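You operate a simulated robot arm through the tools that you are given. There is no shell and no other tool.

Carry out the task below with a simulated robot arm. There is one attempt and no reset: what you move stays moved.

Task
Zero the probe in the steel cup.
Fine: dip it, correct the probe dial by what the orange meter shows, dip again till it reads 0 C; probe back in its socket.

The check looks at the end state, three seconds after you hand in, the way a careful person would. Anything else that was tipped, shoved, dropped, spilled or broken makes it a failure.

Robot
A 7-joint arm with a two-finger parallel gripper, fixed in place. Base frame: the origin is on the floor under the middle of its stand, x ahead of it, y to its left, z up. Lengths are in mm, angles in degrees, forces in N, time in s.
It reaches about 1479 mm from its shoulder. Its first joint turns from -166.0 to 166.0 degrees. Payload 4.4 kg.
The tool frame sits at the grasp point between the pads (the TCP): z along the fingers, y along the line on which they close. The tips reach 23 mm beyond it. Largest opening 94 mm; finger width 38, thickness 10; the body of the gripper, 54 by 96 mm, starts 39 mm behind the TCP.
Orientation is that of the tool frame in the base frame, as [roll, pitch, yaw] about the fixed x, y, z axes, in that order (R = Rz(yaw) Ry(pitch) Rx(roll)). With the fingers straight down and closing along the base's y, the tool's x points along the base's -x, its y along +y and its z along -z.

Tools
- The arm moves only by the tool move_arm. Its argument "increments" is a list of rows, each a list of 7 numbers: the shift along the tool's x, y, z in mm, then the turn, a rotation vector about the tool's x, y, z in degrees, then the opening, from 0 (shut) to 1 (fully open). In form: [[dx, dy, dz, rx, ry, rz, gripper], ...]. A call has 1 to 20 rows; each row is the pose to reach, as a shift and turn from the pose commanded when the call began, along the tool's axes at that moment. Each row takes 0.2 s and may step no farther than 50 mm and 8.6 degrees from the row before; otherwise, or with a gripper value out of range, the whole call is refused. Where a pose cannot be reached the arm comes as near as it can. A force on the tool above 40 N (or 10 N above the force at the start of the call, whichever is more), or a blocked arm, ends the call early, and 0.2 s more pass. Each finger travels about 72 mm/s and halts on what it meets, pressing with about 43 N; the grip force reading is that of the motor and also rises with nothing between the fingers. The clock runs only during rows and for 0.2 s after the last one: add rows that repeat a pose to give the fingers time. It gives the time, the measured TCP pose, the force on the tool (base axes), the opening and the grip force at its end, in the units of the frame above (readings bear some noise), with the torque about the TCP (base axes, N m) and any sound that the robot's microphone picked up.
- Cameras (640 x 400 px; columns grow to the right, rows downward): "scene" is fixed at [215.2, 493.5, 1668]; the picture's right is [-0.60, -0.80, 0.00], its down [-0.52, 0.39, -0.76] and it looks along [0.60, -0.45, -0.66] (base axes); focal length 214 px, centre (320, 200). "wrist" rides on the gripper at [86, 16, -74] in the tool frame; the picture's right is [-0.18, 0.98, 0.00], its down [-0.58, -0.11, -0.81] and it looks along [-0.79, -0.15, 0.59] (tool axes); focal length 243 px, centre (320, 200). There is no depth. A picture from a camera that has moved, and an enlarged one, comes with that camera's place and axes in the base frame and with its lens. The place of the scene camera against the robot may be out by one fixed shift of up to 18 mm in any direction.
- snapshot(camera): a new picture of that camera. It takes no simulated time.
- zoom(camera, box): a new picture of the part [left, top, right, bottom] of that camera's present view, enlarged. It takes no simulated time.
- sign_off(): hands the job in; it is judged then, once.

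Places have to be worked out from the pictures, the camera data and where the tool is seen. Open the gripper and draw the arm clear of the work before you hand the job in, unless the task says otherwise.

The tools are called after "Call:" as a command line: name --pt "numbers of a row" for each row, then --argument value for the rest, lists and objects as JSON in quotes. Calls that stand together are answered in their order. move_arm: Moves the arm, as the interface text tells. Its arguments: {"type":"object","properties":{"increments":{"type":"array","items":{"type":"array","items":{"type":"number"}}}},"required":["increments"]} The other tools are called the same way: snapshot (camera) takes a picture; zoom (camera, box) takes an enlarged picture of a part of a camera's view; sign_off () hands the job in.

At the start:

```text
time_s: 0.0
ee_pos: [583.6, -115.2, 1311.8]
ee_rot: [179.9, 0.0, 179.9]
ft_force: [0.2, -0.5, -1.1]
ft_torque: [-0.01, -0.02, -0.01]
grip_width: 94.2
gripper_force: 0.1
```

scene: 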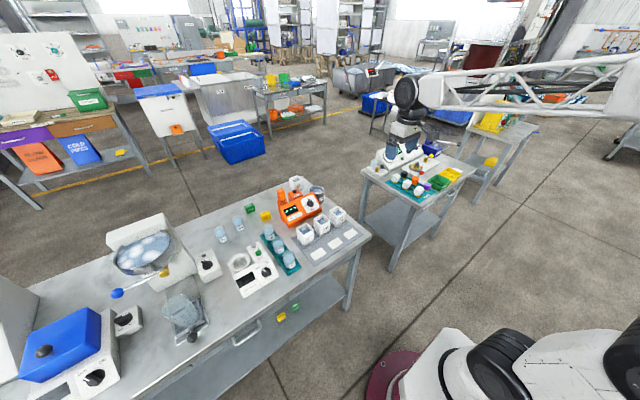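
wrist: 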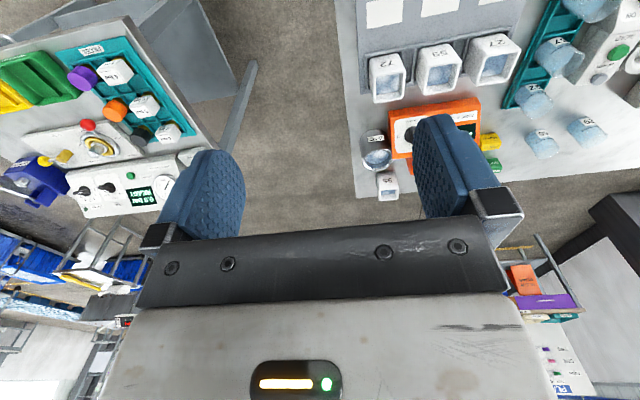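

I'll start by looking closely at both tables to identify the probe, steel cup, dial, meter and socket.

Call:
zoom --camera "scene" --box '[200, 160, 380, 300]'

Call:
zoom --camera "scene" --box '[350, 130, 490, 220]'

Call:
zoom --camera "wrist" --box '[340, 0, 640, 210]'

Call:
zoom --camera "wrist" --box '[0, 20, 240, 230]'

Call:
zoom --camera "scene" --box '[0, 200, 280, 400]'

```text
2.86 times, centred on (290, 230) of scene
camera zoom: at [215.2, 493.5, 1668.0], right [-0.6, -0.8, 0.0], down [-0.52, 0.39, -0.76], along [0.6, -0.45, -0.66], focal length 613 px, centre (406, 114)
```

zoom: 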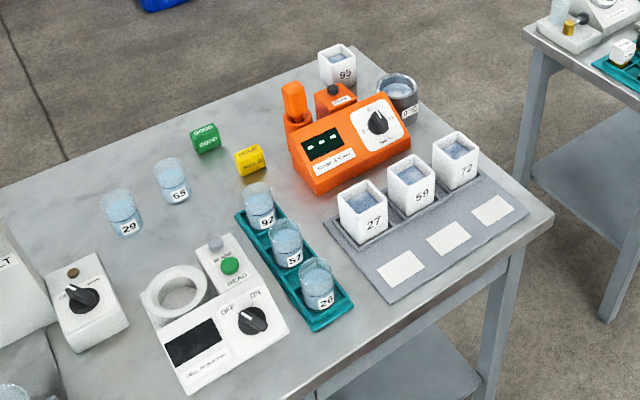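

```text
4.44 times, centred on (420, 175) of scene
camera zoom: at [215.2, 493.5, 1668.0], right [-0.6, -0.8, 0.0], down [-0.52, 0.39, -0.76], along [0.6, -0.45, -0.66], focal length 953 px, centre (-124, 311)
```

zoom: 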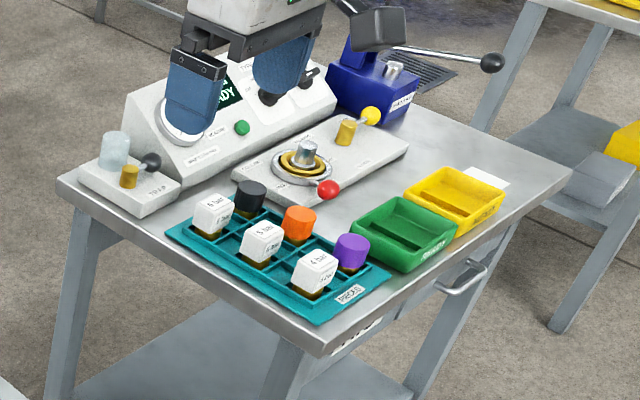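

```text
1.90 times, centred on (490, 105) of wrist
camera zoom: at [497.3, -98.5, 1386.9], right [0.18, 0.98, 0.0], down [0.58, -0.11, 0.81], along [0.79, -0.15, -0.59], focal length 462 px, centre (-4, 381)
```

zoom: 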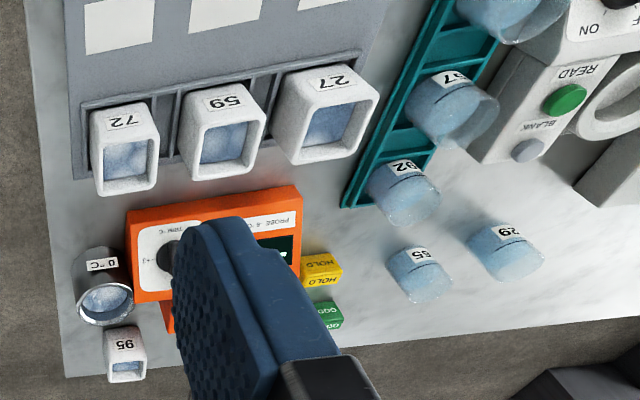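

```text
1.90 times, centred on (120, 125) of wrist
camera zoom: at [497.3, -98.5, 1386.9], right [0.18, 0.98, 0.0], down [0.58, -0.11, 0.81], along [0.79, -0.15, -0.59], focal length 462 px, centre (701, 343)
```

zoom: 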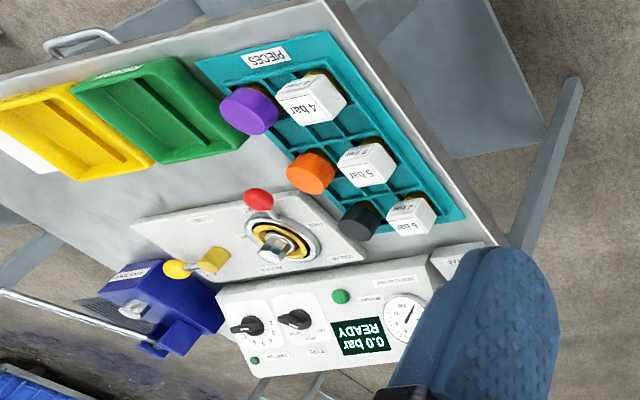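

```text
2.00 times, centred on (140, 300) of scene
camera zoom: at [215.2, 493.5, 1668.0], right [-0.6, -0.8, 0.0], down [-0.52, 0.39, -0.76], along [0.6, -0.45, -0.66], focal length 429 px, centre (680, 0)
```

zoom: 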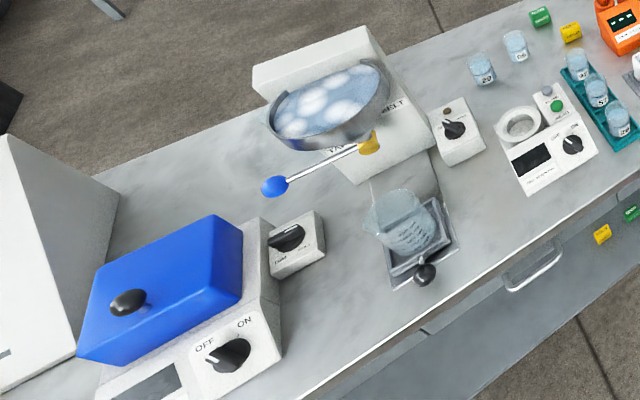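

The orange meter with the orange-handled probe, a dial and the steel "0 °C" cup are on the near table. I zoom in further to read the labels.

Call:
zoom --camera "scene" --box '[270, 170, 334, 232]'

Call:
zoom --camera "scene" --box '[276, 186, 308, 206]'

Call:
zoom --camera "scene" --box '[300, 188, 332, 208]'

Call:
zoom --camera "scene" --box '[278, 200, 310, 220]'

Call:
zoom --camera "wrist" --box '[350, 90, 510, 200]'

```text
6.45 times, centred on (302, 201) of scene
camera zoom: at [215.2, 493.5, 1668.0], right [-0.6, -0.8, 0.0], down [-0.52, 0.39, -0.76], along [0.6, -0.45, -0.66], focal length 1384 px, centre (436, 194)
```

zoom: 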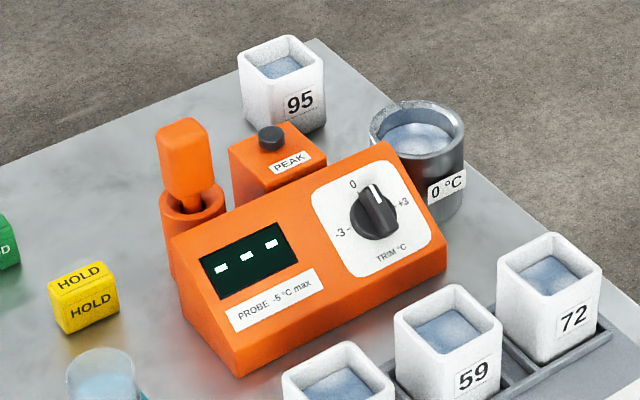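

```text
16.00 times, centred on (292, 196) of scene
camera zoom: at [215.2, 493.5, 1668.0], right [-0.6, -0.8, 0.0], down [-0.52, 0.39, -0.76], along [0.6, -0.45, -0.66], focal length 3432 px, centre (768, 264)
```

zoom: 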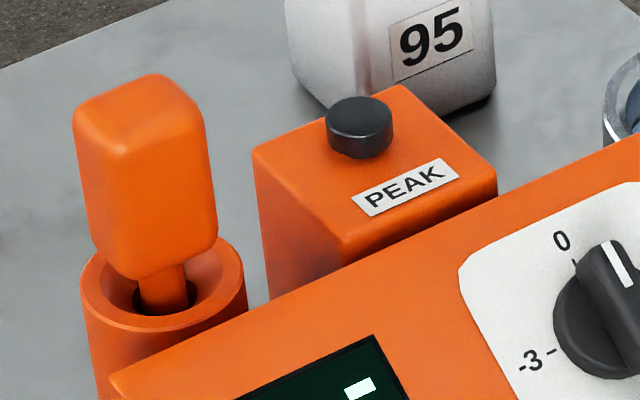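

```text
16.00 times, centred on (316, 198) of scene
camera zoom: at [215.2, 493.5, 1668.0], right [-0.6, -0.8, 0.0], down [-0.52, 0.39, -0.76], along [0.6, -0.45, -0.66], focal length 3432 px, centre (384, 232)
```

zoom: 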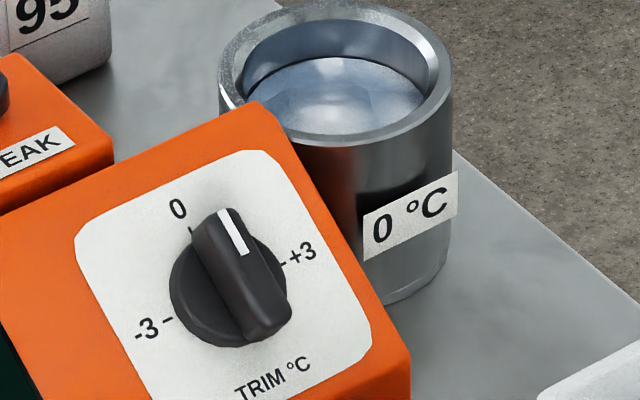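

```text
16.00 times, centred on (294, 210) of scene
camera zoom: at [215.2, 493.5, 1668.0], right [-0.6, -0.8, 0.0], down [-0.52, 0.39, -0.76], along [0.6, -0.45, -0.66], focal length 3432 px, centre (736, 40)
```

zoom: 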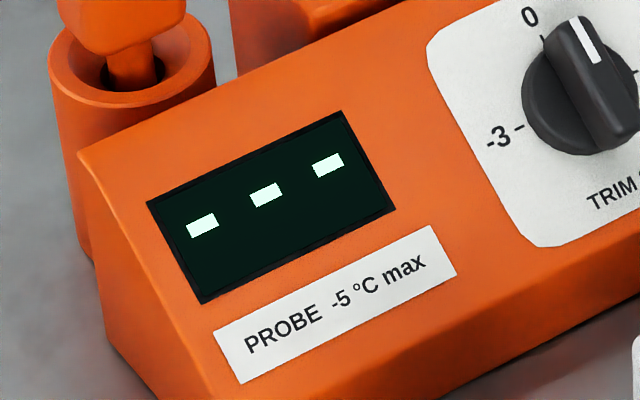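

```text
3.64 times, centred on (430, 145) of wrist
camera zoom: at [497.3, -98.5, 1386.9], right [0.18, 0.98, 0.0], down [0.58, -0.11, 0.81], along [0.79, -0.15, -0.59], focal length 882 px, centre (-80, 400)
```

zoom: 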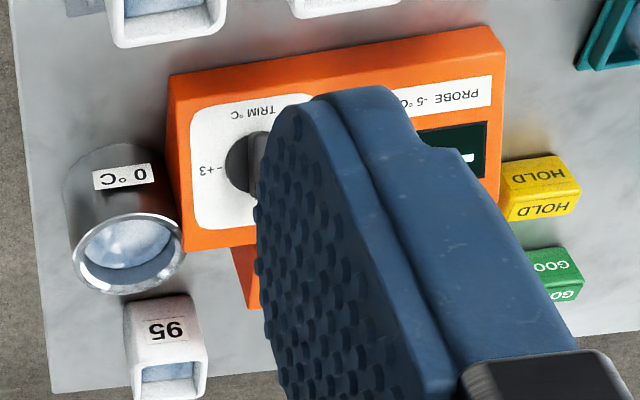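

The probe (orange handle) sits in a socket behind the meter's left end. The TRIM dial is on the meter face and the steel 0 °C cup is to the right, with its rim at about (949, -36, 947). I move the hand left so the wrist camera sees the meter between the fingers.

Call:
move_arm --pt "0 40 0 0 0 0 0.5" --pt "0 80 0 0 0 0 0.5" --pt "0 120 0 0 0 0 0.5" --pt "0 150 0 0 0 0 0.5" --pt "0 150 0 0 0 0 0.5"

Call:
snapshot --camera "wrist"

```text
time_s: 1.2
ee_pos: [581.5, 36.9, 1313.7]
ee_rot: [-180.0, 0.0, 180.0]
ft_force: [0.2, -0.4, 0.5]
ft_torque: [-0.02, -0.01, 0.0]
grip_width: 46.9
gripper_force: 0.0
```

```text
taken
camera wrist: at [495.0, 54.2, 1388.6], right [0.18, 0.98, 0.0], down [0.58, -0.11, 0.81], along [0.79, -0.15, -0.59], focal length 243 px, centre (320, 200)
```

wrist: 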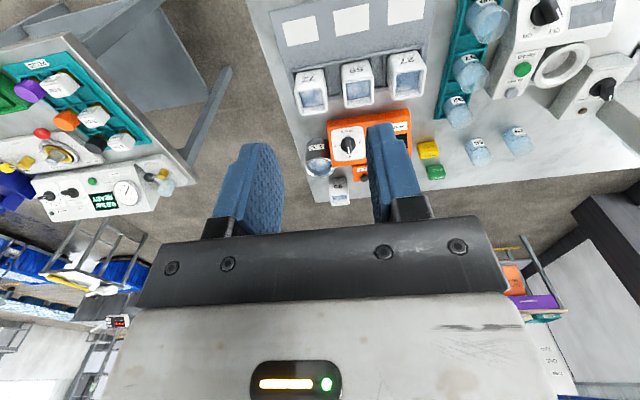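

The finger still hides the probe, so I shift further left and open the gripper.

Call:
move_arm --pt "0 40 0 0 0 0 1" --pt "0 70 0 0 0 0 1" --pt "0 70 40 0 0 0 1" --pt "0 70 80 0 0 0 1" --pt "0 70 100 0 0 0 1" --pt "0 70 100 0 0 0 1"

Call:
snapshot --camera "wrist"

Call:
zoom --camera "wrist" --box '[220, 60, 420, 200]'

```text
time_s: 2.6
ee_pos: [582.4, 105.2, 1210.7]
ee_rot: [180.0, 0.0, 180.0]
ft_force: [-0.2, -0.3, -0.2]
ft_torque: [-0.03, -0.01, 0.0]
grip_width: 94.1
gripper_force: 0.1
```

```text
taken
camera wrist: at [496.3, 122.7, 1285.9], right [0.18, 0.98, 0.0], down [0.58, -0.11, 0.81], along [0.79, -0.15, -0.59], focal length 243 px, centre (320, 200)
```

wrist: 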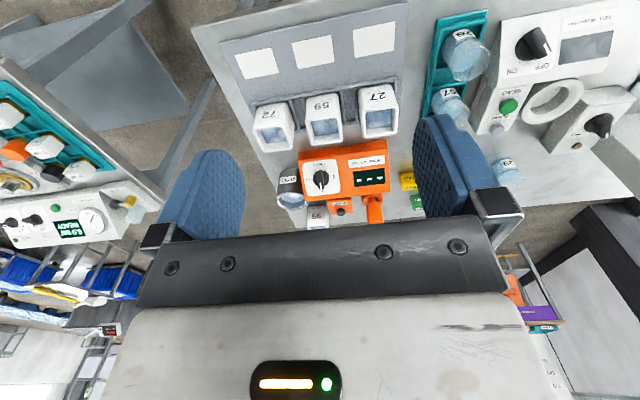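

```text
2.86 times, centred on (320, 130) of wrist
camera zoom: at [496.3, 122.7, 1285.9], right [0.18, 0.98, 0.0], down [0.58, -0.11, 0.81], along [0.79, -0.15, -0.59], focal length 693 px, centre (320, 400)
```

zoom: 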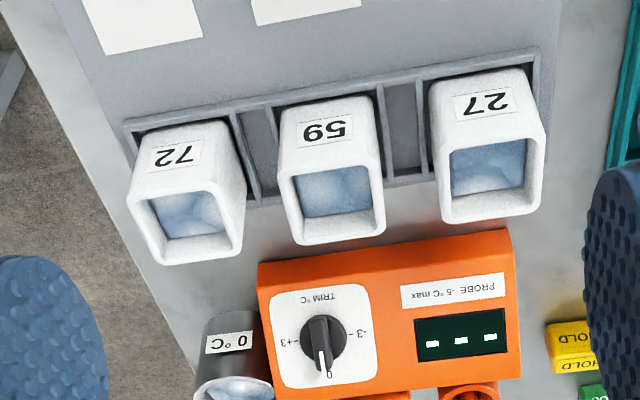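

The view is clearer now. I move forward about 110 mm so the probe and cup tops drop below the gripper body in the picture.

Call:
move_arm --pt "-40 0 0 0 0 0 1" --pt "-80 0 0 0 0 0 1" --pt "-110 0 0 0 0 0 1" --pt "-110 0 0 0 0 0 1" --pt "-110 0 0 0 0 0 1"

Call:
snapshot --camera "wrist"

Call:
zoom --camera "wrist" --box '[250, 80, 410, 200]'

Call:
snapshot --camera "scene"

```text
time_s: 3.8
ee_pos: [695.1, 103.1, 1210.2]
ee_rot: [-179.9, 0.0, 180.0]
ft_force: [0.3, -0.3, -0.6]
ft_torque: [0.02, 0.01, 0.02]
grip_width: 94.0
gripper_force: 0.0
```

```text
taken
camera wrist: at [608.8, 121.2, 1286.1], right [0.18, 0.98, 0.0], down [0.58, -0.11, 0.81], along [0.79, -0.15, -0.59], focal length 243 px, centre (320, 200)
```

wrist: 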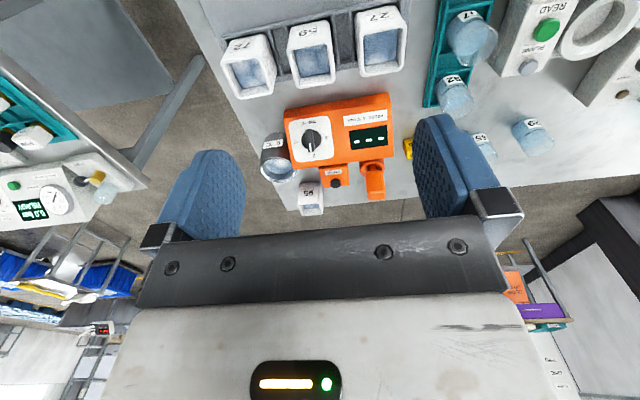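

```text
3.33 times, centred on (330, 140) of wrist
camera zoom: at [608.8, 121.2, 1286.1], right [0.18, 0.98, 0.0], down [0.58, -0.11, 0.81], along [0.79, -0.15, -0.59], focal length 809 px, centre (287, 400)
```

zoom: 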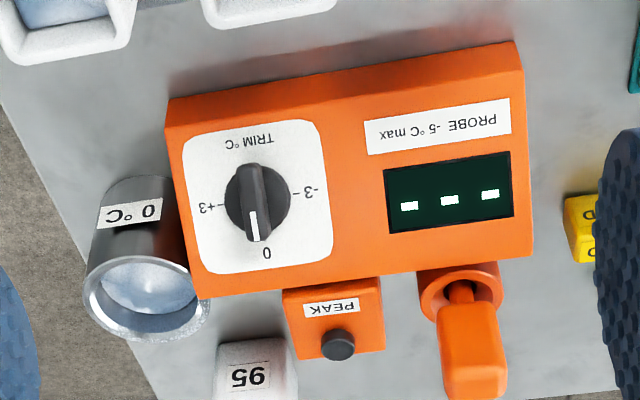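

```text
taken
```

scene: 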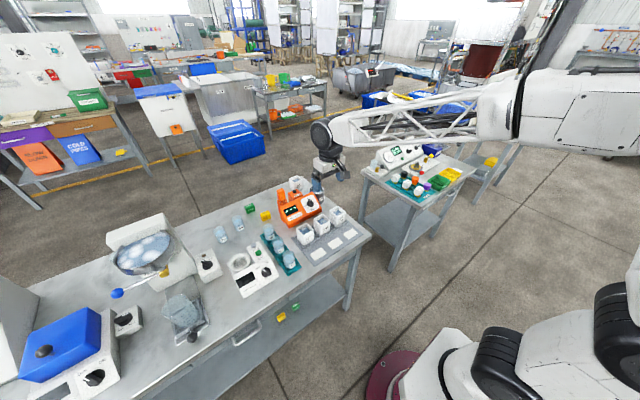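

From triangulating the two wrist views, the meter spans y≈2..202 with a face tilted about 30° toward the robot. The dial is near (911, 48, 916) and the probe socket near (998, 162, 920). I move above the probe, keeping well clear, for a closer look.

Call:
move_arm --pt "-45 10 0 0 0 0 1" --pt "-90 20 0 0 0 0 1" --pt "-135 30 0 0 0 0 1" --pt "-180 40 0 0 0 0 1" --pt "-220 50 0 0 0 0 1" --pt "-260 60 0 0 0 0 1" --pt "-280 60 0 0 0 0 1" --pt "-280 60 0 0 0 0 1"

Call:
snapshot --camera "wrist"

Call:
zoom --camera "wrist" --box '[200, 0, 440, 170]'

Call:
zoom --camera "scene" --box '[230, 140, 400, 250]'

```text
time_s: 5.6
ee_pos: [973.9, 166.2, 1211.5]
ee_rot: [180.0, -0.1, -180.0]
ft_force: [0.4, 0.2, 0.0]
ft_torque: [0.03, 0.0, 0.01]
grip_width: 93.9
gripper_force: 0.0
```

```text
taken
camera wrist: at [888.1, 182.8, 1286.7], right [0.18, 0.98, 0.0], down [0.58, -0.11, 0.81], along [0.79, -0.15, -0.59], focal length 243 px, centre (320, 200)
```

wrist: 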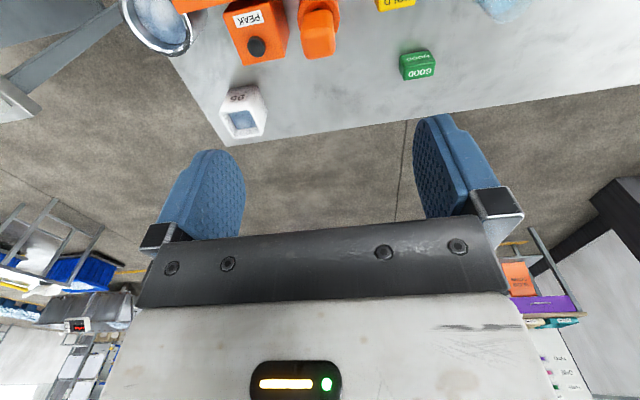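

```text
2.35 times, centred on (320, 85) of wrist
camera zoom: at [888.1, 182.8, 1286.7], right [0.18, 0.98, 0.0], down [0.58, -0.11, 0.81], along [0.79, -0.15, -0.59], focal length 571 px, centre (320, 471)
```

zoom: 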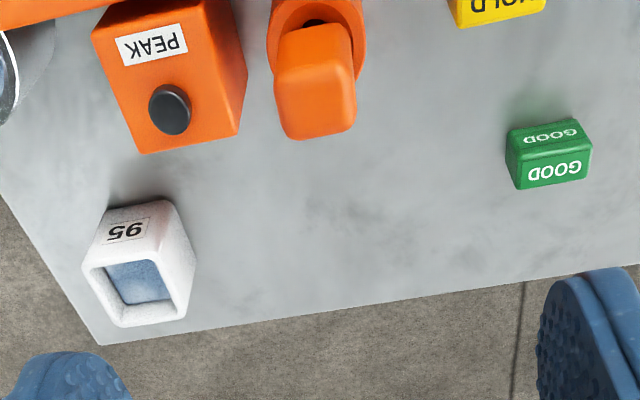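

```text
3.64 times, centred on (315, 195) of scene
camera zoom: at [215.2, 493.5, 1668.0], right [-0.6, -0.8, 0.0], down [-0.52, 0.39, -0.76], along [0.6, -0.45, -0.66], focal length 780 px, centre (338, 218)
```

zoom: 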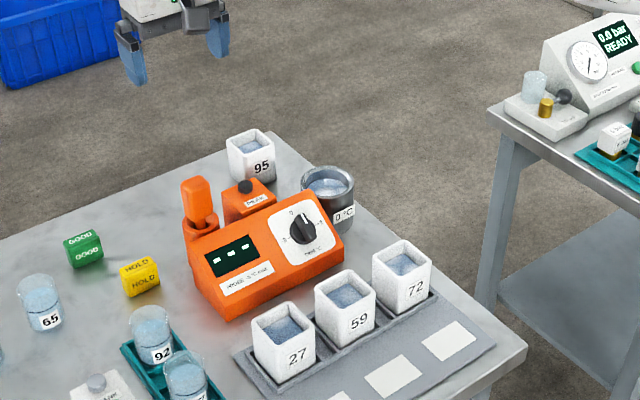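

From this view the handle top is near (995, 162, 998) and about 32 × 29 mm, with the PEAK box to its right. I go down to about 70 mm above the handle to refine the position.

Call:
move_arm --pt "-10 -2 40 0 0 0 0.8" --pt "-15 -4 80 0 0 0 0.8" --pt "-15 -4 120 0 0 0 0.8" --pt "-15 -4 140 0 0 0 0.8" --pt "-15 -4 140 0 0 0 0.8"

Call:
snapshot --camera "wrist"

Call:
zoom --camera "scene" --box '[250, 130, 350, 220]'

```text
time_s: 6.8
ee_pos: [989.2, 159.3, 1069.7]
ee_rot: [180.0, -0.1, -179.9]
ft_force: [0.2, 0.6, 0.4]
ft_torque: [0.02, 0.02, -0.01]
grip_width: 75.3
gripper_force: 0.1
```

```text
taken
camera wrist: at [901.7, 176.6, 1145.2], right [0.18, 0.98, 0.0], down [0.58, -0.11, 0.81], along [0.79, -0.15, -0.59], focal length 243 px, centre (320, 200)
```

wrist: 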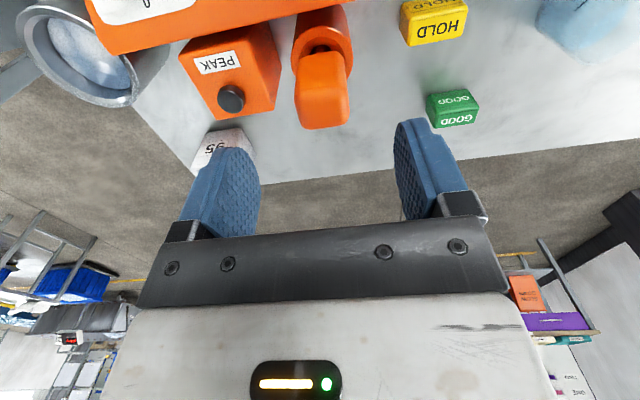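

```text
4.44 times, centred on (300, 175) of scene
camera zoom: at [215.2, 493.5, 1668.0], right [-0.6, -0.8, 0.0], down [-0.52, 0.39, -0.76], along [0.6, -0.45, -0.66], focal length 953 px, centre (409, 311)
```

zoom: 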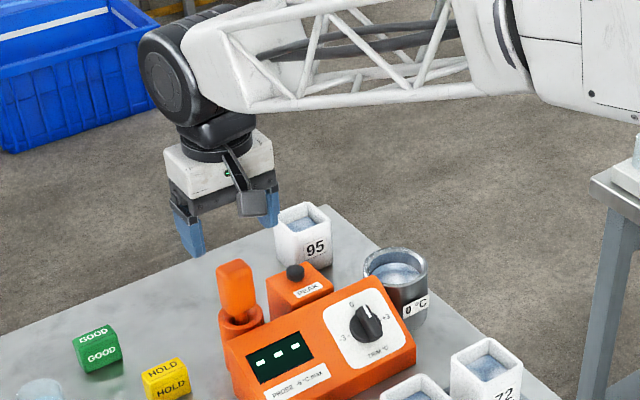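

The scene camera sees the display well with the arm here. I zoom the wrist view on the probe handle to get its exact centre.

Call:
zoom --camera "wrist" --box '[240, 0, 400, 140]'

```text
2.86 times, centred on (320, 70) of wrist
camera zoom: at [901.7, 176.6, 1145.2], right [0.18, 0.98, 0.0], down [0.58, -0.11, 0.81], along [0.79, -0.15, -0.59], focal length 693 px, centre (320, 571)
```

zoom: 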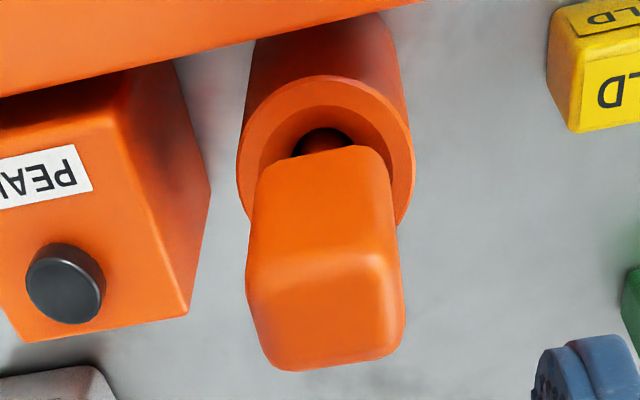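

The handle centre is near (997, 161), spanning z≈942–1000 and about 36 mm wide along y. I line up and descend straddling it, with the fingers about 66 mm apart to stay clear of the PEAK box.

Call:
move_arm --pt "-8 1.7 0 0 0 0 0.7" --pt "-8 1.7 25 0 0 0 0.7" --pt "-8 1.7 45 0 0 0 0.7" --pt "-8 1.7 60 0 0 0 0.7" --pt "-8 1.7 60 0 0 0 0.7"

Call:
snapshot --camera "wrist"

Call:
zoom --camera "scene" --box '[260, 160, 330, 220]'

```text
time_s: 8.0
ee_pos: [998.4, 162.6, 1012.7]
ee_rot: [-180.0, 0.0, 179.9]
ft_force: [0.1, 0.7, -0.2]
ft_torque: [-0.01, 0.0, -0.01]
grip_width: 65.7
gripper_force: 0.1
```

```text
taken
camera wrist: at [911.5, 179.0, 1086.8], right [0.18, 0.98, 0.0], down [0.58, -0.11, 0.81], along [0.79, -0.15, -0.59], focal length 243 px, centre (320, 200)
```

wrist: 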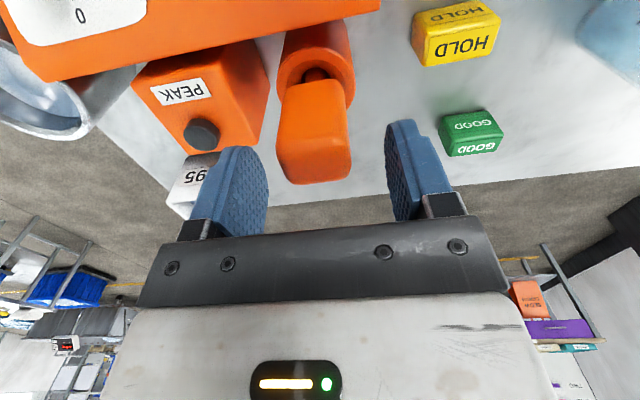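

```text
6.67 times, centred on (295, 190) of scene
camera zoom: at [215.2, 493.5, 1668.0], right [-0.6, -0.8, 0.0], down [-0.52, 0.39, -0.76], along [0.6, -0.45, -0.66], focal length 1430 px, centre (487, 267)
```

zoom: 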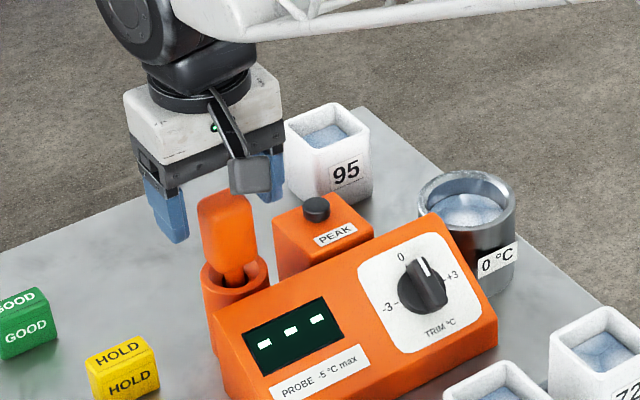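

The handle is centred between the fingers to within about 1.5 mm. I nudge y by -1.3 and go down to z≈973.

Call:
move_arm --pt "0 -1.3 10 0 0 0 0.7" --pt "0 -1.3 20 0 0 0 0.7" --pt "0 -1.3 30 0 0 0 0.7" --pt "0 -1.3 39 0 0 0 0.7" --pt "0 -1.3 39 0 0 0 0.7"

Call:
snapshot --camera "wrist"

Call:
zoom --camera "scene" --box '[260, 160, 330, 220]'

```text
time_s: 9.2
ee_pos: [996.5, 160.7, 973.7]
ee_rot: [179.9, 0.0, 180.0]
ft_force: [-0.2, 0.8, 0.4]
ft_torque: [-0.01, 0.02, 0.02]
grip_width: 65.6
gripper_force: 0.1
```

```text
taken
camera wrist: at [909.7, 177.6, 1048.0], right [0.18, 0.98, 0.0], down [0.58, -0.11, 0.81], along [0.79, -0.15, -0.59], focal length 243 px, centre (320, 200)
```

wrist: 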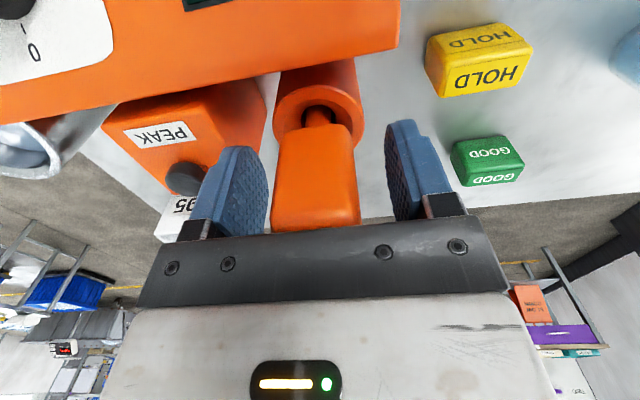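

```text
6.67 times, centred on (295, 190) of scene
camera zoom: at [215.2, 493.5, 1668.0], right [-0.6, -0.8, 0.0], down [-0.52, 0.39, -0.76], along [0.6, -0.45, -0.66], focal length 1430 px, centre (487, 267)
```

zoom: 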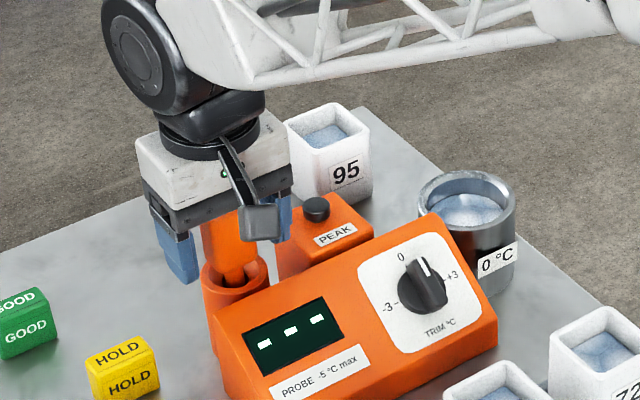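

The handle sits between the fingers, so I close the gripper on it without moving.

Call:
move_arm --pt "0 0 0 0 0 0 0.45" --pt "0 0 0 0 0 0 0.3" --pt "0 0 0 0 0 0 0.1" --pt "0 0 0 0 0 0 0" --pt "0 0 0 0 0 0 0"

Call:
snapshot --camera "wrist"

```text
time_s: 10.4
ee_pos: [996.7, 160.9, 972.0]
ee_rot: [-180.0, 0.0, -180.0]
ft_force: [-0.1, 0.2, 0.0]
ft_torque: [0.0, 0.02, 0.02]
grip_width: 35.4
gripper_force: 43.4
```

```text
taken
camera wrist: at [909.7, 177.6, 1048.0], right [0.18, 0.98, 0.0], down [0.58, -0.11, 0.81], along [0.79, -0.15, -0.59], focal length 243 px, centre (320, 200)
```

wrist: 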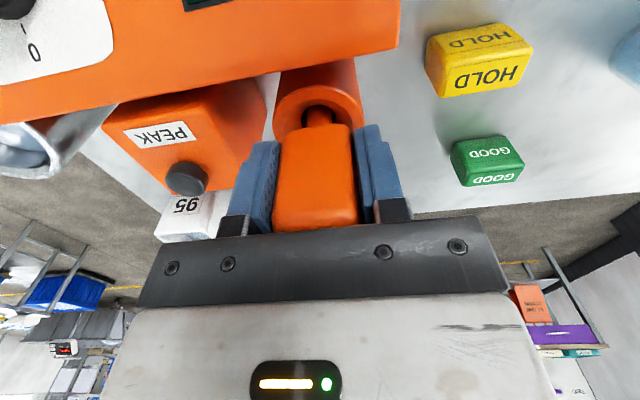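

The grip is firm at 35.4 mm and 43 N with no side load. I lift straight up and check that the rod clears the socket.

Call:
move_arm --pt "0 0 -15 0 0 0 0" --pt "0 0 -30 0 0 0 0" --pt "0 0 -50 0 0 0 0" --pt "0 0 -70 0 0 0 0" --pt "0 0 -90 0 0 0 0" --pt "0 0 -110 0 0 0 0" --pt "0 0 -110 0 0 0 0"

Call:
snapshot --camera "wrist"

Call:
zoom --camera "scene" --box '[250, 140, 340, 220]'

```text
time_s: 12.0
ee_pos: [996.4, 159.9, 1083.0]
ee_rot: [180.0, 0.0, 180.0]
ft_force: [-0.5, 0.4, -0.5]
ft_torque: [-0.01, 0.01, 0.0]
grip_width: 35.4
gripper_force: 42.8
```

```text
taken
camera wrist: at [910.0, 177.0, 1158.3], right [0.18, 0.98, 0.0], down [0.58, -0.11, 0.81], along [0.79, -0.15, -0.59], focal length 243 px, centre (320, 200)
```

wrist: 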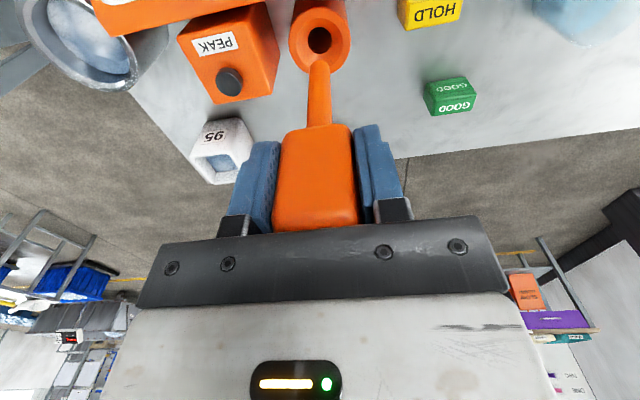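

```text
5.00 times, centred on (295, 180) of scene
camera zoom: at [215.2, 493.5, 1668.0], right [-0.6, -0.8, 0.0], down [-0.52, 0.39, -0.76], along [0.6, -0.45, -0.66], focal length 1072 px, centre (445, 300)
```

zoom: 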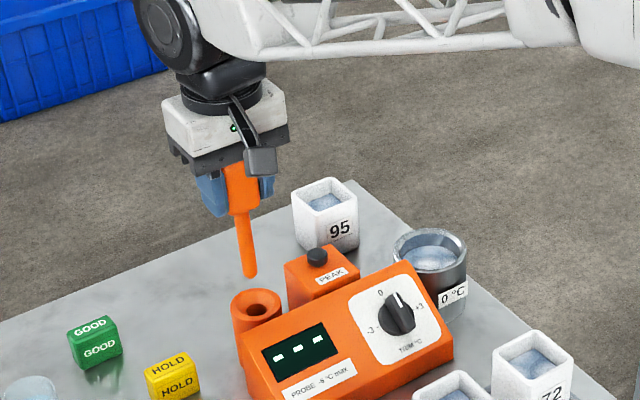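

The rod is clear of the socket, with its tip roughly 110 mm below the TCP. I raise a bit more and carry the probe over toward the steel cup at about (961, -34).

Call:
move_arm --pt "0 0 -20 0 0 0 0" --pt "4 -20 -20 0 0 0 0" --pt "10 -50 -20 0 0 0 0" --pt "16 -80 -20 0 0 0 0" --pt "22 -110 -20 0 0 0 0" --pt "28 -140 -20 0 0 0 0" --pt "33 -170 -20 0 0 0 0" --pt "36 -190 -20 0 0 0 0" --pt "36 -195 -20 0 0 0 0" --pt "36 -195 -20 0 0 0 0"

Call:
snapshot --camera "wrist"

Call:
zoom --camera "scene" --box '[260, 140, 350, 220]'

```text
time_s: 14.2
ee_pos: [961.9, -34.2, 1101.4]
ee_rot: [179.9, -0.1, 179.9]
ft_force: [0.0, 0.4, 0.2]
ft_torque: [0.01, 0.04, -0.02]
grip_width: 35.4
gripper_force: 43.6
```

```text
taken
camera wrist: at [874.8, -18.0, 1177.0], right [0.18, 0.98, 0.0], down [0.58, -0.11, 0.81], along [0.79, -0.15, -0.59], focal length 243 px, centre (320, 200)
```

wrist: 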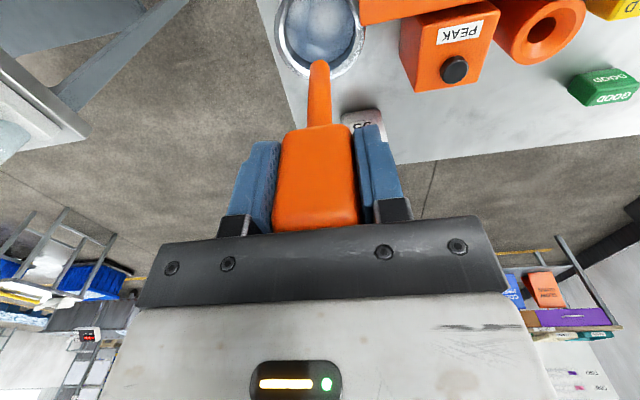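

```text
5.00 times, centred on (305, 180) of scene
camera zoom: at [215.2, 493.5, 1668.0], right [-0.6, -0.8, 0.0], down [-0.52, 0.39, -0.76], along [0.6, -0.45, -0.66], focal length 1072 px, centre (395, 300)
```

zoom: 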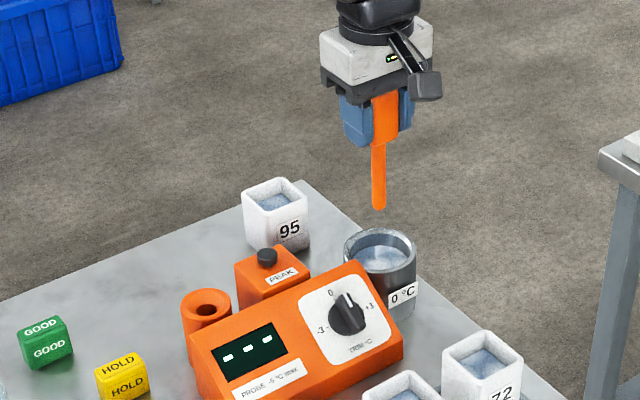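

The probe is over the cup, whose centre I estimate at (959, -32). I descend gently into the water, stopping at TCP z≈1000, then check the meter.

Call:
move_arm --pt "2 1.5 15 0 0 0 0" --pt "2 1.5 30 0 0 0 0" --pt "2 1.5 45 0 0 0 0" --pt "2 1.5 60 0 0 0 0" --pt "2 1.5 72 0 0 0 0" --pt "2 1.5 84 0 0 0 0" --pt "2 1.5 94 0 0 0 0" --pt "2 1.5 102 0 0 0 0" --pt "2 1.5 102 0 0 0 0" --pt "2 1.5 102 0 0 0 0"

Call:
snapshot --camera "wrist"

Call:
zoom --camera "scene" --box '[270, 160, 340, 220]'

```text
time_s: 16.4
ee_pos: [957.0, -32.1, 999.9]
ee_rot: [179.9, 0.0, -179.9]
ft_force: [0.1, 0.3, -1.0]
ft_torque: [0.0, 0.01, 0.04]
grip_width: 35.6
gripper_force: 42.3
```

```text
taken
camera wrist: at [871.2, -16.3, 1074.8], right [0.18, 0.98, 0.0], down [0.58, -0.11, 0.81], along [0.79, -0.15, -0.59], focal length 243 px, centre (320, 200)
```

wrist: 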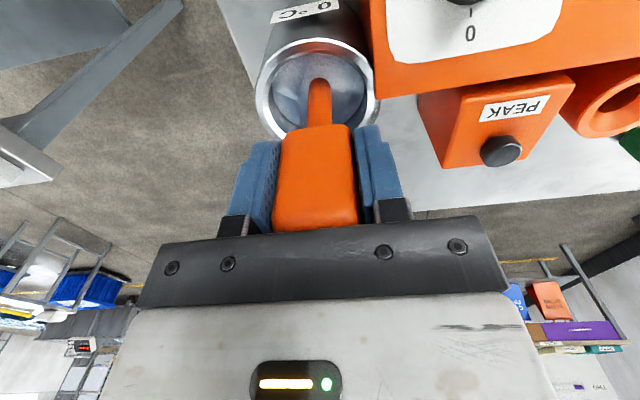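

```text
6.67 times, centred on (305, 190) of scene
camera zoom: at [215.2, 493.5, 1668.0], right [-0.6, -0.8, 0.0], down [-0.52, 0.39, -0.76], along [0.6, -0.45, -0.66], focal length 1430 px, centre (420, 267)
```

zoom: 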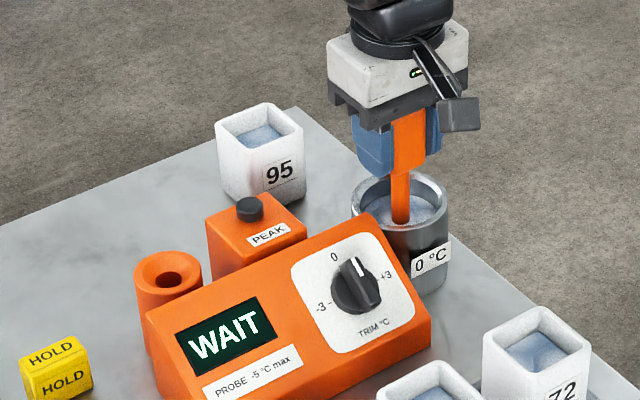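

The probe tip is in the water and the meter shows "WAIT". I hold still for a few seconds to let it settle.

Call:
move_arm --pt "0 0 0 0 0 0 0" --pt "0 0 0 0 0 0 0" --pt "0 0 0 0 0 0 0" --pt "0 0 0 0 0 0 0" --pt "0 0 0 0 0 0 0" --pt "0 0 0 0 0 0 0" --pt "0 0 0 0 0 0 0" --pt "0 0 0 0 0 0 0" --pt "0 0 0 0 0 0 0" --pt "0 0 0 0 0 0 0" --pt "0 0 0 0 0 0 0" --pt "0 0 0 0 0 0 0" --pt "0 0 0 0 0 0 0" --pt "0 0 0 0 0 0 0" --pt "0 0 0 0 0 0 0"

Call:
zoom --camera "scene" --box '[280, 195, 330, 225]'

```text
time_s: 19.6
ee_pos: [957.8, -33.3, 999.2]
ee_rot: [-179.9, 0.1, -180.0]
ft_force: [-0.5, -0.5, -0.8]
ft_torque: [-0.02, -0.04, -0.04]
grip_width: 35.2
gripper_force: 43.1
```

```text
12.80 times, centred on (305, 210) of scene
camera zoom: at [215.2, 493.5, 1668.0], right [-0.6, -0.8, 0.0], down [-0.52, 0.39, -0.76], along [0.6, -0.45, -0.66], focal length 2745 px, centre (512, 72)
```

zoom: 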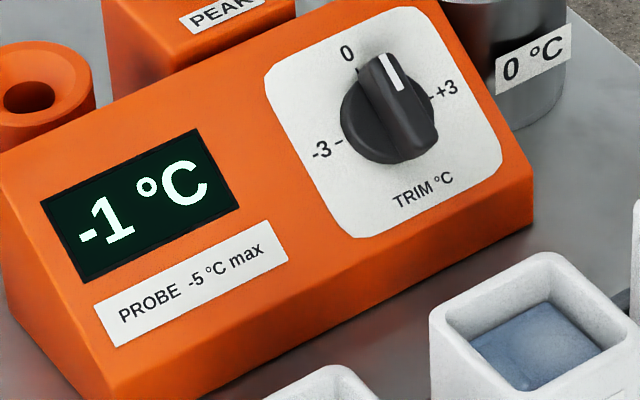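

The meter reads -1 °C. I hold another few seconds to confirm that it has settled.

Call:
move_arm --pt "0 0 0 0 0 0 0" --pt "0 0 0 0 0 0 0" --pt "0 0 0 0 0 0 0" --pt "0 0 0 0 0 0 0" --pt "0 0 0 0 0 0 0" --pt "0 0 0 0 0 0 0" --pt "0 0 0 0 0 0 0" --pt "0 0 0 0 0 0 0" --pt "0 0 0 0 0 0 0" --pt "0 0 0 0 0 0 0" --pt "0 0 0 0 0 0 0" --pt "0 0 0 0 0 0 0"

Call:
zoom --camera "scene" --box '[280, 195, 330, 225]'

Call:
zoom --camera "scene" --box '[303, 196, 319, 214]'

```text
time_s: 22.2
ee_pos: [957.7, -33.6, 999.5]
ee_rot: [-179.9, -0.1, 180.0]
ft_force: [0.6, -0.2, -0.3]
ft_torque: [0.0, -0.01, -0.02]
grip_width: 35.2
gripper_force: 42.9
```

```text
12.80 times, centred on (305, 210) of scene
camera zoom: at [215.2, 493.5, 1668.0], right [-0.6, -0.8, 0.0], down [-0.52, 0.39, -0.76], along [0.6, -0.45, -0.66], focal length 2745 px, centre (512, 72)
```

zoom: 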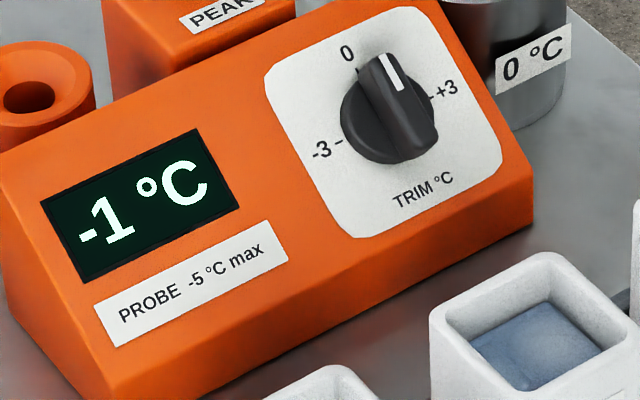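

```text
16.00 times, centred on (311, 205) of scene
camera zoom: at [215.2, 493.5, 1668.0], right [-0.6, -0.8, 0.0], down [-0.52, 0.39, -0.76], along [0.6, -0.45, -0.66], focal length 3432 px, centre (464, 120)
```

zoom: 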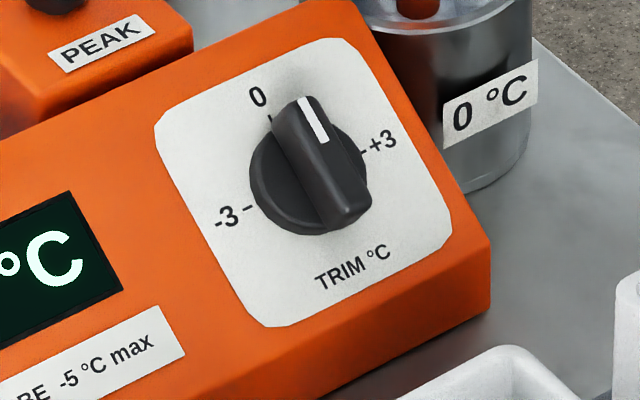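

The reading is stable at -1 °C, so the trim must be raised by about 1 °C (toward +3). First I take the probe out and return it to its socket along the same path.

Call:
move_arm --pt "0 0 -8 0 0 0 0" --pt "0 0 -18 0 0 0 0" --pt "0 0 -32 0 0 0 0" --pt "0 0 -48 0 0 0 0" --pt "0 0 -66 0 0 0 0" --pt "0 0 -84 0 0 0 0" --pt "0 0 -102 0 0 0 0" --pt "-4 20 -102 0 0 0 0" --pt "-10 50 -102 0 0 0 0" --pt "-16 80 -102 0 0 0 0" --pt "-22 110 -102 0 0 0 0" --pt "-28 140 -102 0 0 0 0" --pt "-34 170 -102 0 0 0 0" --pt "-38 188 -102 0 0 0 0" --pt "-38 193.5 -102 0 0 0 0" --pt "-38 193.5 -102 0 0 0 0" --pt "-38 193.5 -102 0 0 0 0"

Call:
snapshot --camera "wrist"

Call:
zoom --camera "scene" --box '[250, 140, 340, 220]'

```text
time_s: 25.8
ee_pos: [997.0, 163.1, 1104.5]
ee_rot: [180.0, 0.0, 180.0]
ft_force: [0.3, -0.2, -1.0]
ft_torque: [0.0, 0.01, 0.03]
grip_width: 35.5
gripper_force: 43.0
```

```text
taken
camera wrist: at [910.4, 179.4, 1178.7], right [0.18, 0.98, 0.0], down [0.58, -0.11, 0.81], along [0.79, -0.15, -0.59], focal length 243 px, centre (320, 200)
```

wrist: 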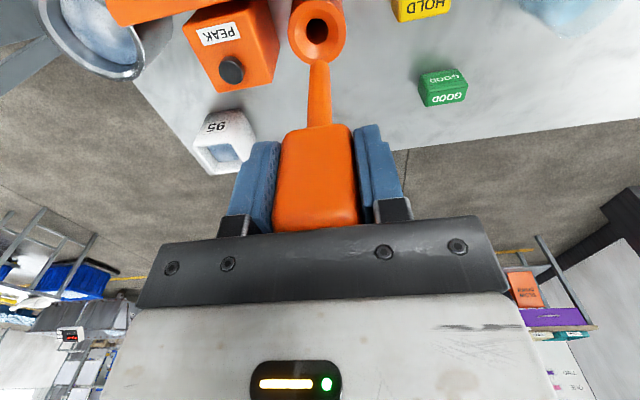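

```text
5.00 times, centred on (295, 180) of scene
camera zoom: at [215.2, 493.5, 1668.0], right [-0.6, -0.8, 0.0], down [-0.52, 0.39, -0.76], along [0.6, -0.45, -0.66], focal length 1072 px, centre (445, 300)
```

zoom: 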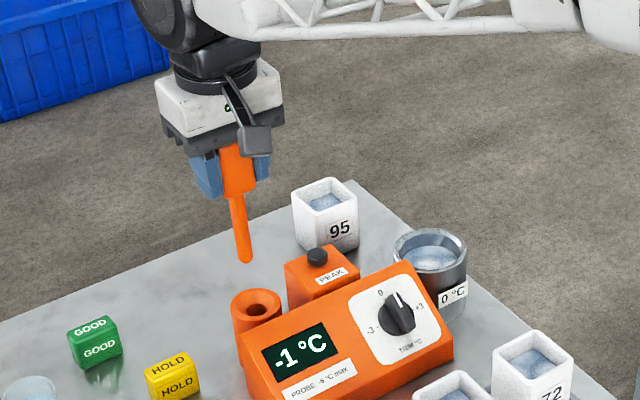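

The meter holds the -1 °C reading. I lower until the rod tip is just above the socket and check alignment before inserting.

Call:
move_arm --pt "0 0 10 0 0 0 0" --pt "0 0 22 0 0 0 0" --pt "0 0 34 0 0 0 0" --pt "0 0 42 0 0 0 0" --pt "0 0 45 0 0 0 0" --pt "0 0 45 0 0 0 0" --pt "0 0 45 0 0 0 0"

Call:
zoom --camera "wrist" --box '[240, 0, 400, 140]'

Call:
zoom --camera "scene" --box '[265, 170, 305, 215]'

```text
time_s: 27.4
ee_pos: [995.9, 162.6, 1058.5]
ee_rot: [-180.0, 0.0, 180.0]
ft_force: [1.1, 0.0, 0.5]
ft_torque: [0.03, 0.0, -0.03]
grip_width: 35.1
gripper_force: 42.4
```

```text
2.86 times, centred on (320, 70) of wrist
camera zoom: at [910.4, 179.2, 1133.2], right [0.18, 0.98, 0.0], down [0.58, -0.11, 0.81], along [0.79, -0.15, -0.59], focal length 693 px, centre (320, 571)
```

zoom: 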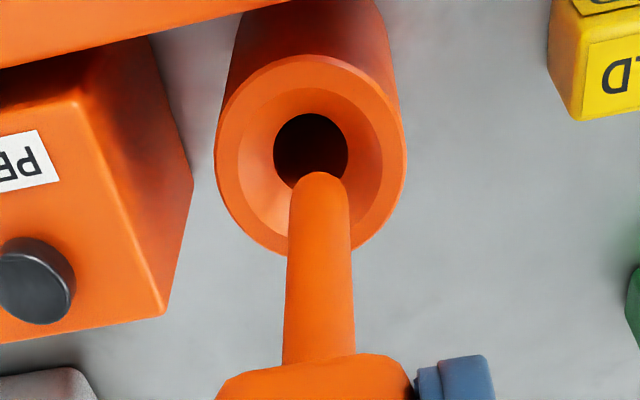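

```text
8.89 times, centred on (285, 192) of scene
camera zoom: at [215.2, 493.5, 1668.0], right [-0.6, -0.8, 0.0], down [-0.52, 0.39, -0.76], along [0.6, -0.45, -0.66], focal length 1906 px, centre (631, 267)
```

zoom: 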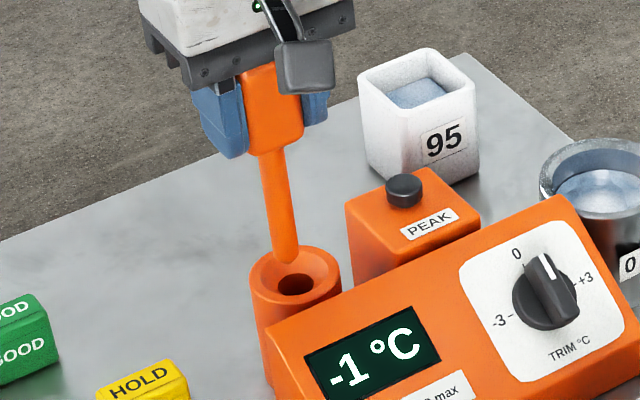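

The wrist view shows the rod about 2.4 mm too far in +y, which matches the measured y of 162.6 against 160.7 at pick-up. I correct y by -2.2 and re-check.

Call:
move_arm --pt "0 -2.2 0 0 0 0 0" --pt "0 -2.2 8 0 0 0 0" --pt "0 -2.2 15 0 0 0 0" --pt "0 -2.2 15 0 0 0 0" --pt "0 -2.2 15 0 0 0 0"

Call:
zoom --camera "wrist" --box '[240, 0, 400, 140]'

Call:
zoom --camera "scene" --box '[265, 170, 305, 215]'

```text
time_s: 28.6
ee_pos: [997.8, 160.5, 1042.2]
ee_rot: [179.9, -0.1, -179.9]
ft_force: [-0.1, 0.3, -0.3]
ft_torque: [0.0, 0.02, -0.03]
grip_width: 35.3
gripper_force: 43.4
```

```text
2.86 times, centred on (320, 70) of wrist
camera zoom: at [910.7, 176.9, 1118.0], right [0.18, 0.98, 0.0], down [0.58, -0.11, 0.81], along [0.79, -0.15, -0.59], focal length 693 px, centre (320, 571)
```

zoom: 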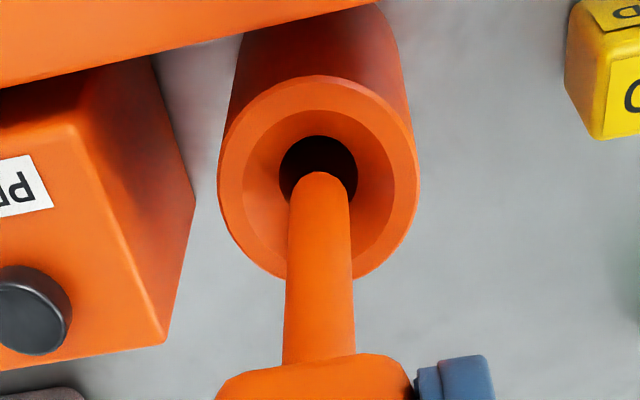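

```text
8.89 times, centred on (285, 192) of scene
camera zoom: at [215.2, 493.5, 1668.0], right [-0.6, -0.8, 0.0], down [-0.52, 0.39, -0.76], along [0.6, -0.45, -0.66], focal length 1906 px, centre (631, 267)
```

zoom: 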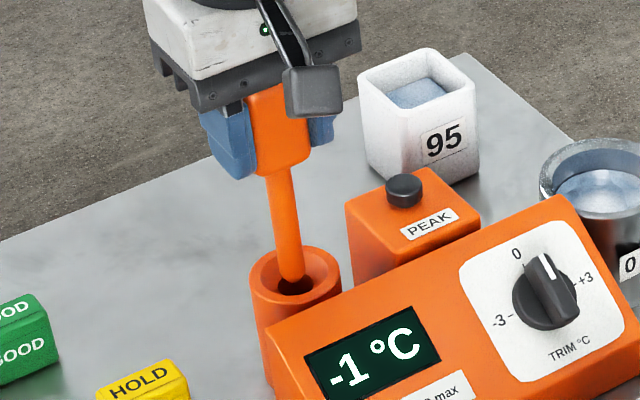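

The rod is now centred over the hole, so I insert it down to the original height.

Call:
move_arm --pt "0 0 10 0 0 0 0" --pt "0 0 20 0 0 0 0" --pt "0 0 30 0 0 0 0" --pt "0 0 40 0 0 0 0" --pt "0 0 50 0 0 0 0" --pt "0 0 60 0 0 0 0" --pt "0 0 66 0 0 0 0" --pt "0 0 69 0 0 0 0" --pt "0 0 69 0 0 0 0"

Call:
snapshot --camera "wrist"

Call:
zoom --camera "scene" --box '[265, 170, 325, 215]'

```text
time_s: 30.6
ee_pos: [996.5, 160.3, 973.5]
ee_rot: [-180.0, -0.1, -179.9]
ft_force: [-0.3, 0.4, -0.9]
ft_torque: [0.02, -0.01, 0.0]
grip_width: 35.4
gripper_force: 43.0
```

```text
taken
camera wrist: at [910.5, 175.9, 1048.8], right [0.18, 0.98, 0.0], down [0.58, -0.11, 0.81], along [0.79, -0.15, -0.59], focal length 243 px, centre (320, 200)
```

wrist: 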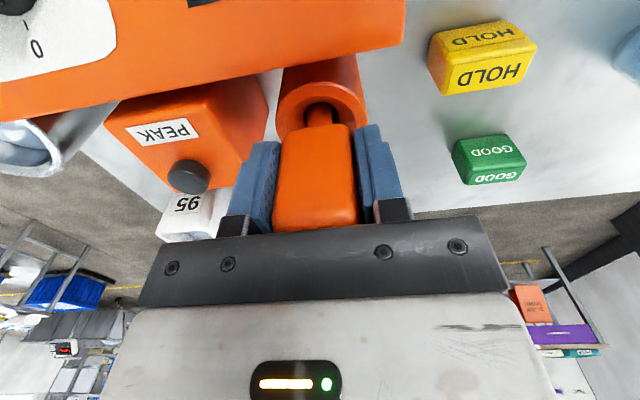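

```text
8.89 times, centred on (295, 192) of scene
camera zoom: at [215.2, 493.5, 1668.0], right [-0.6, -0.8, 0.0], down [-0.52, 0.39, -0.76], along [0.6, -0.45, -0.66], focal length 1906 px, centre (542, 267)
```

zoom: 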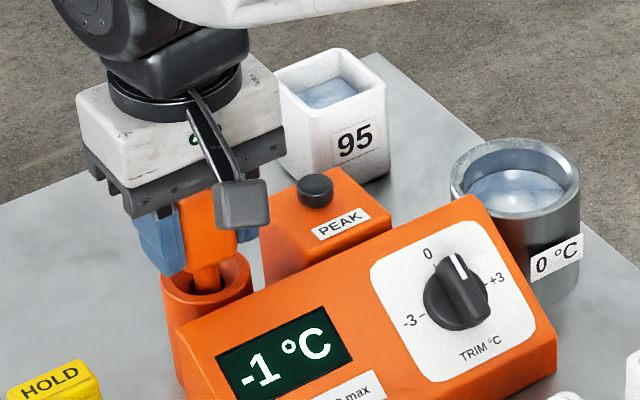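

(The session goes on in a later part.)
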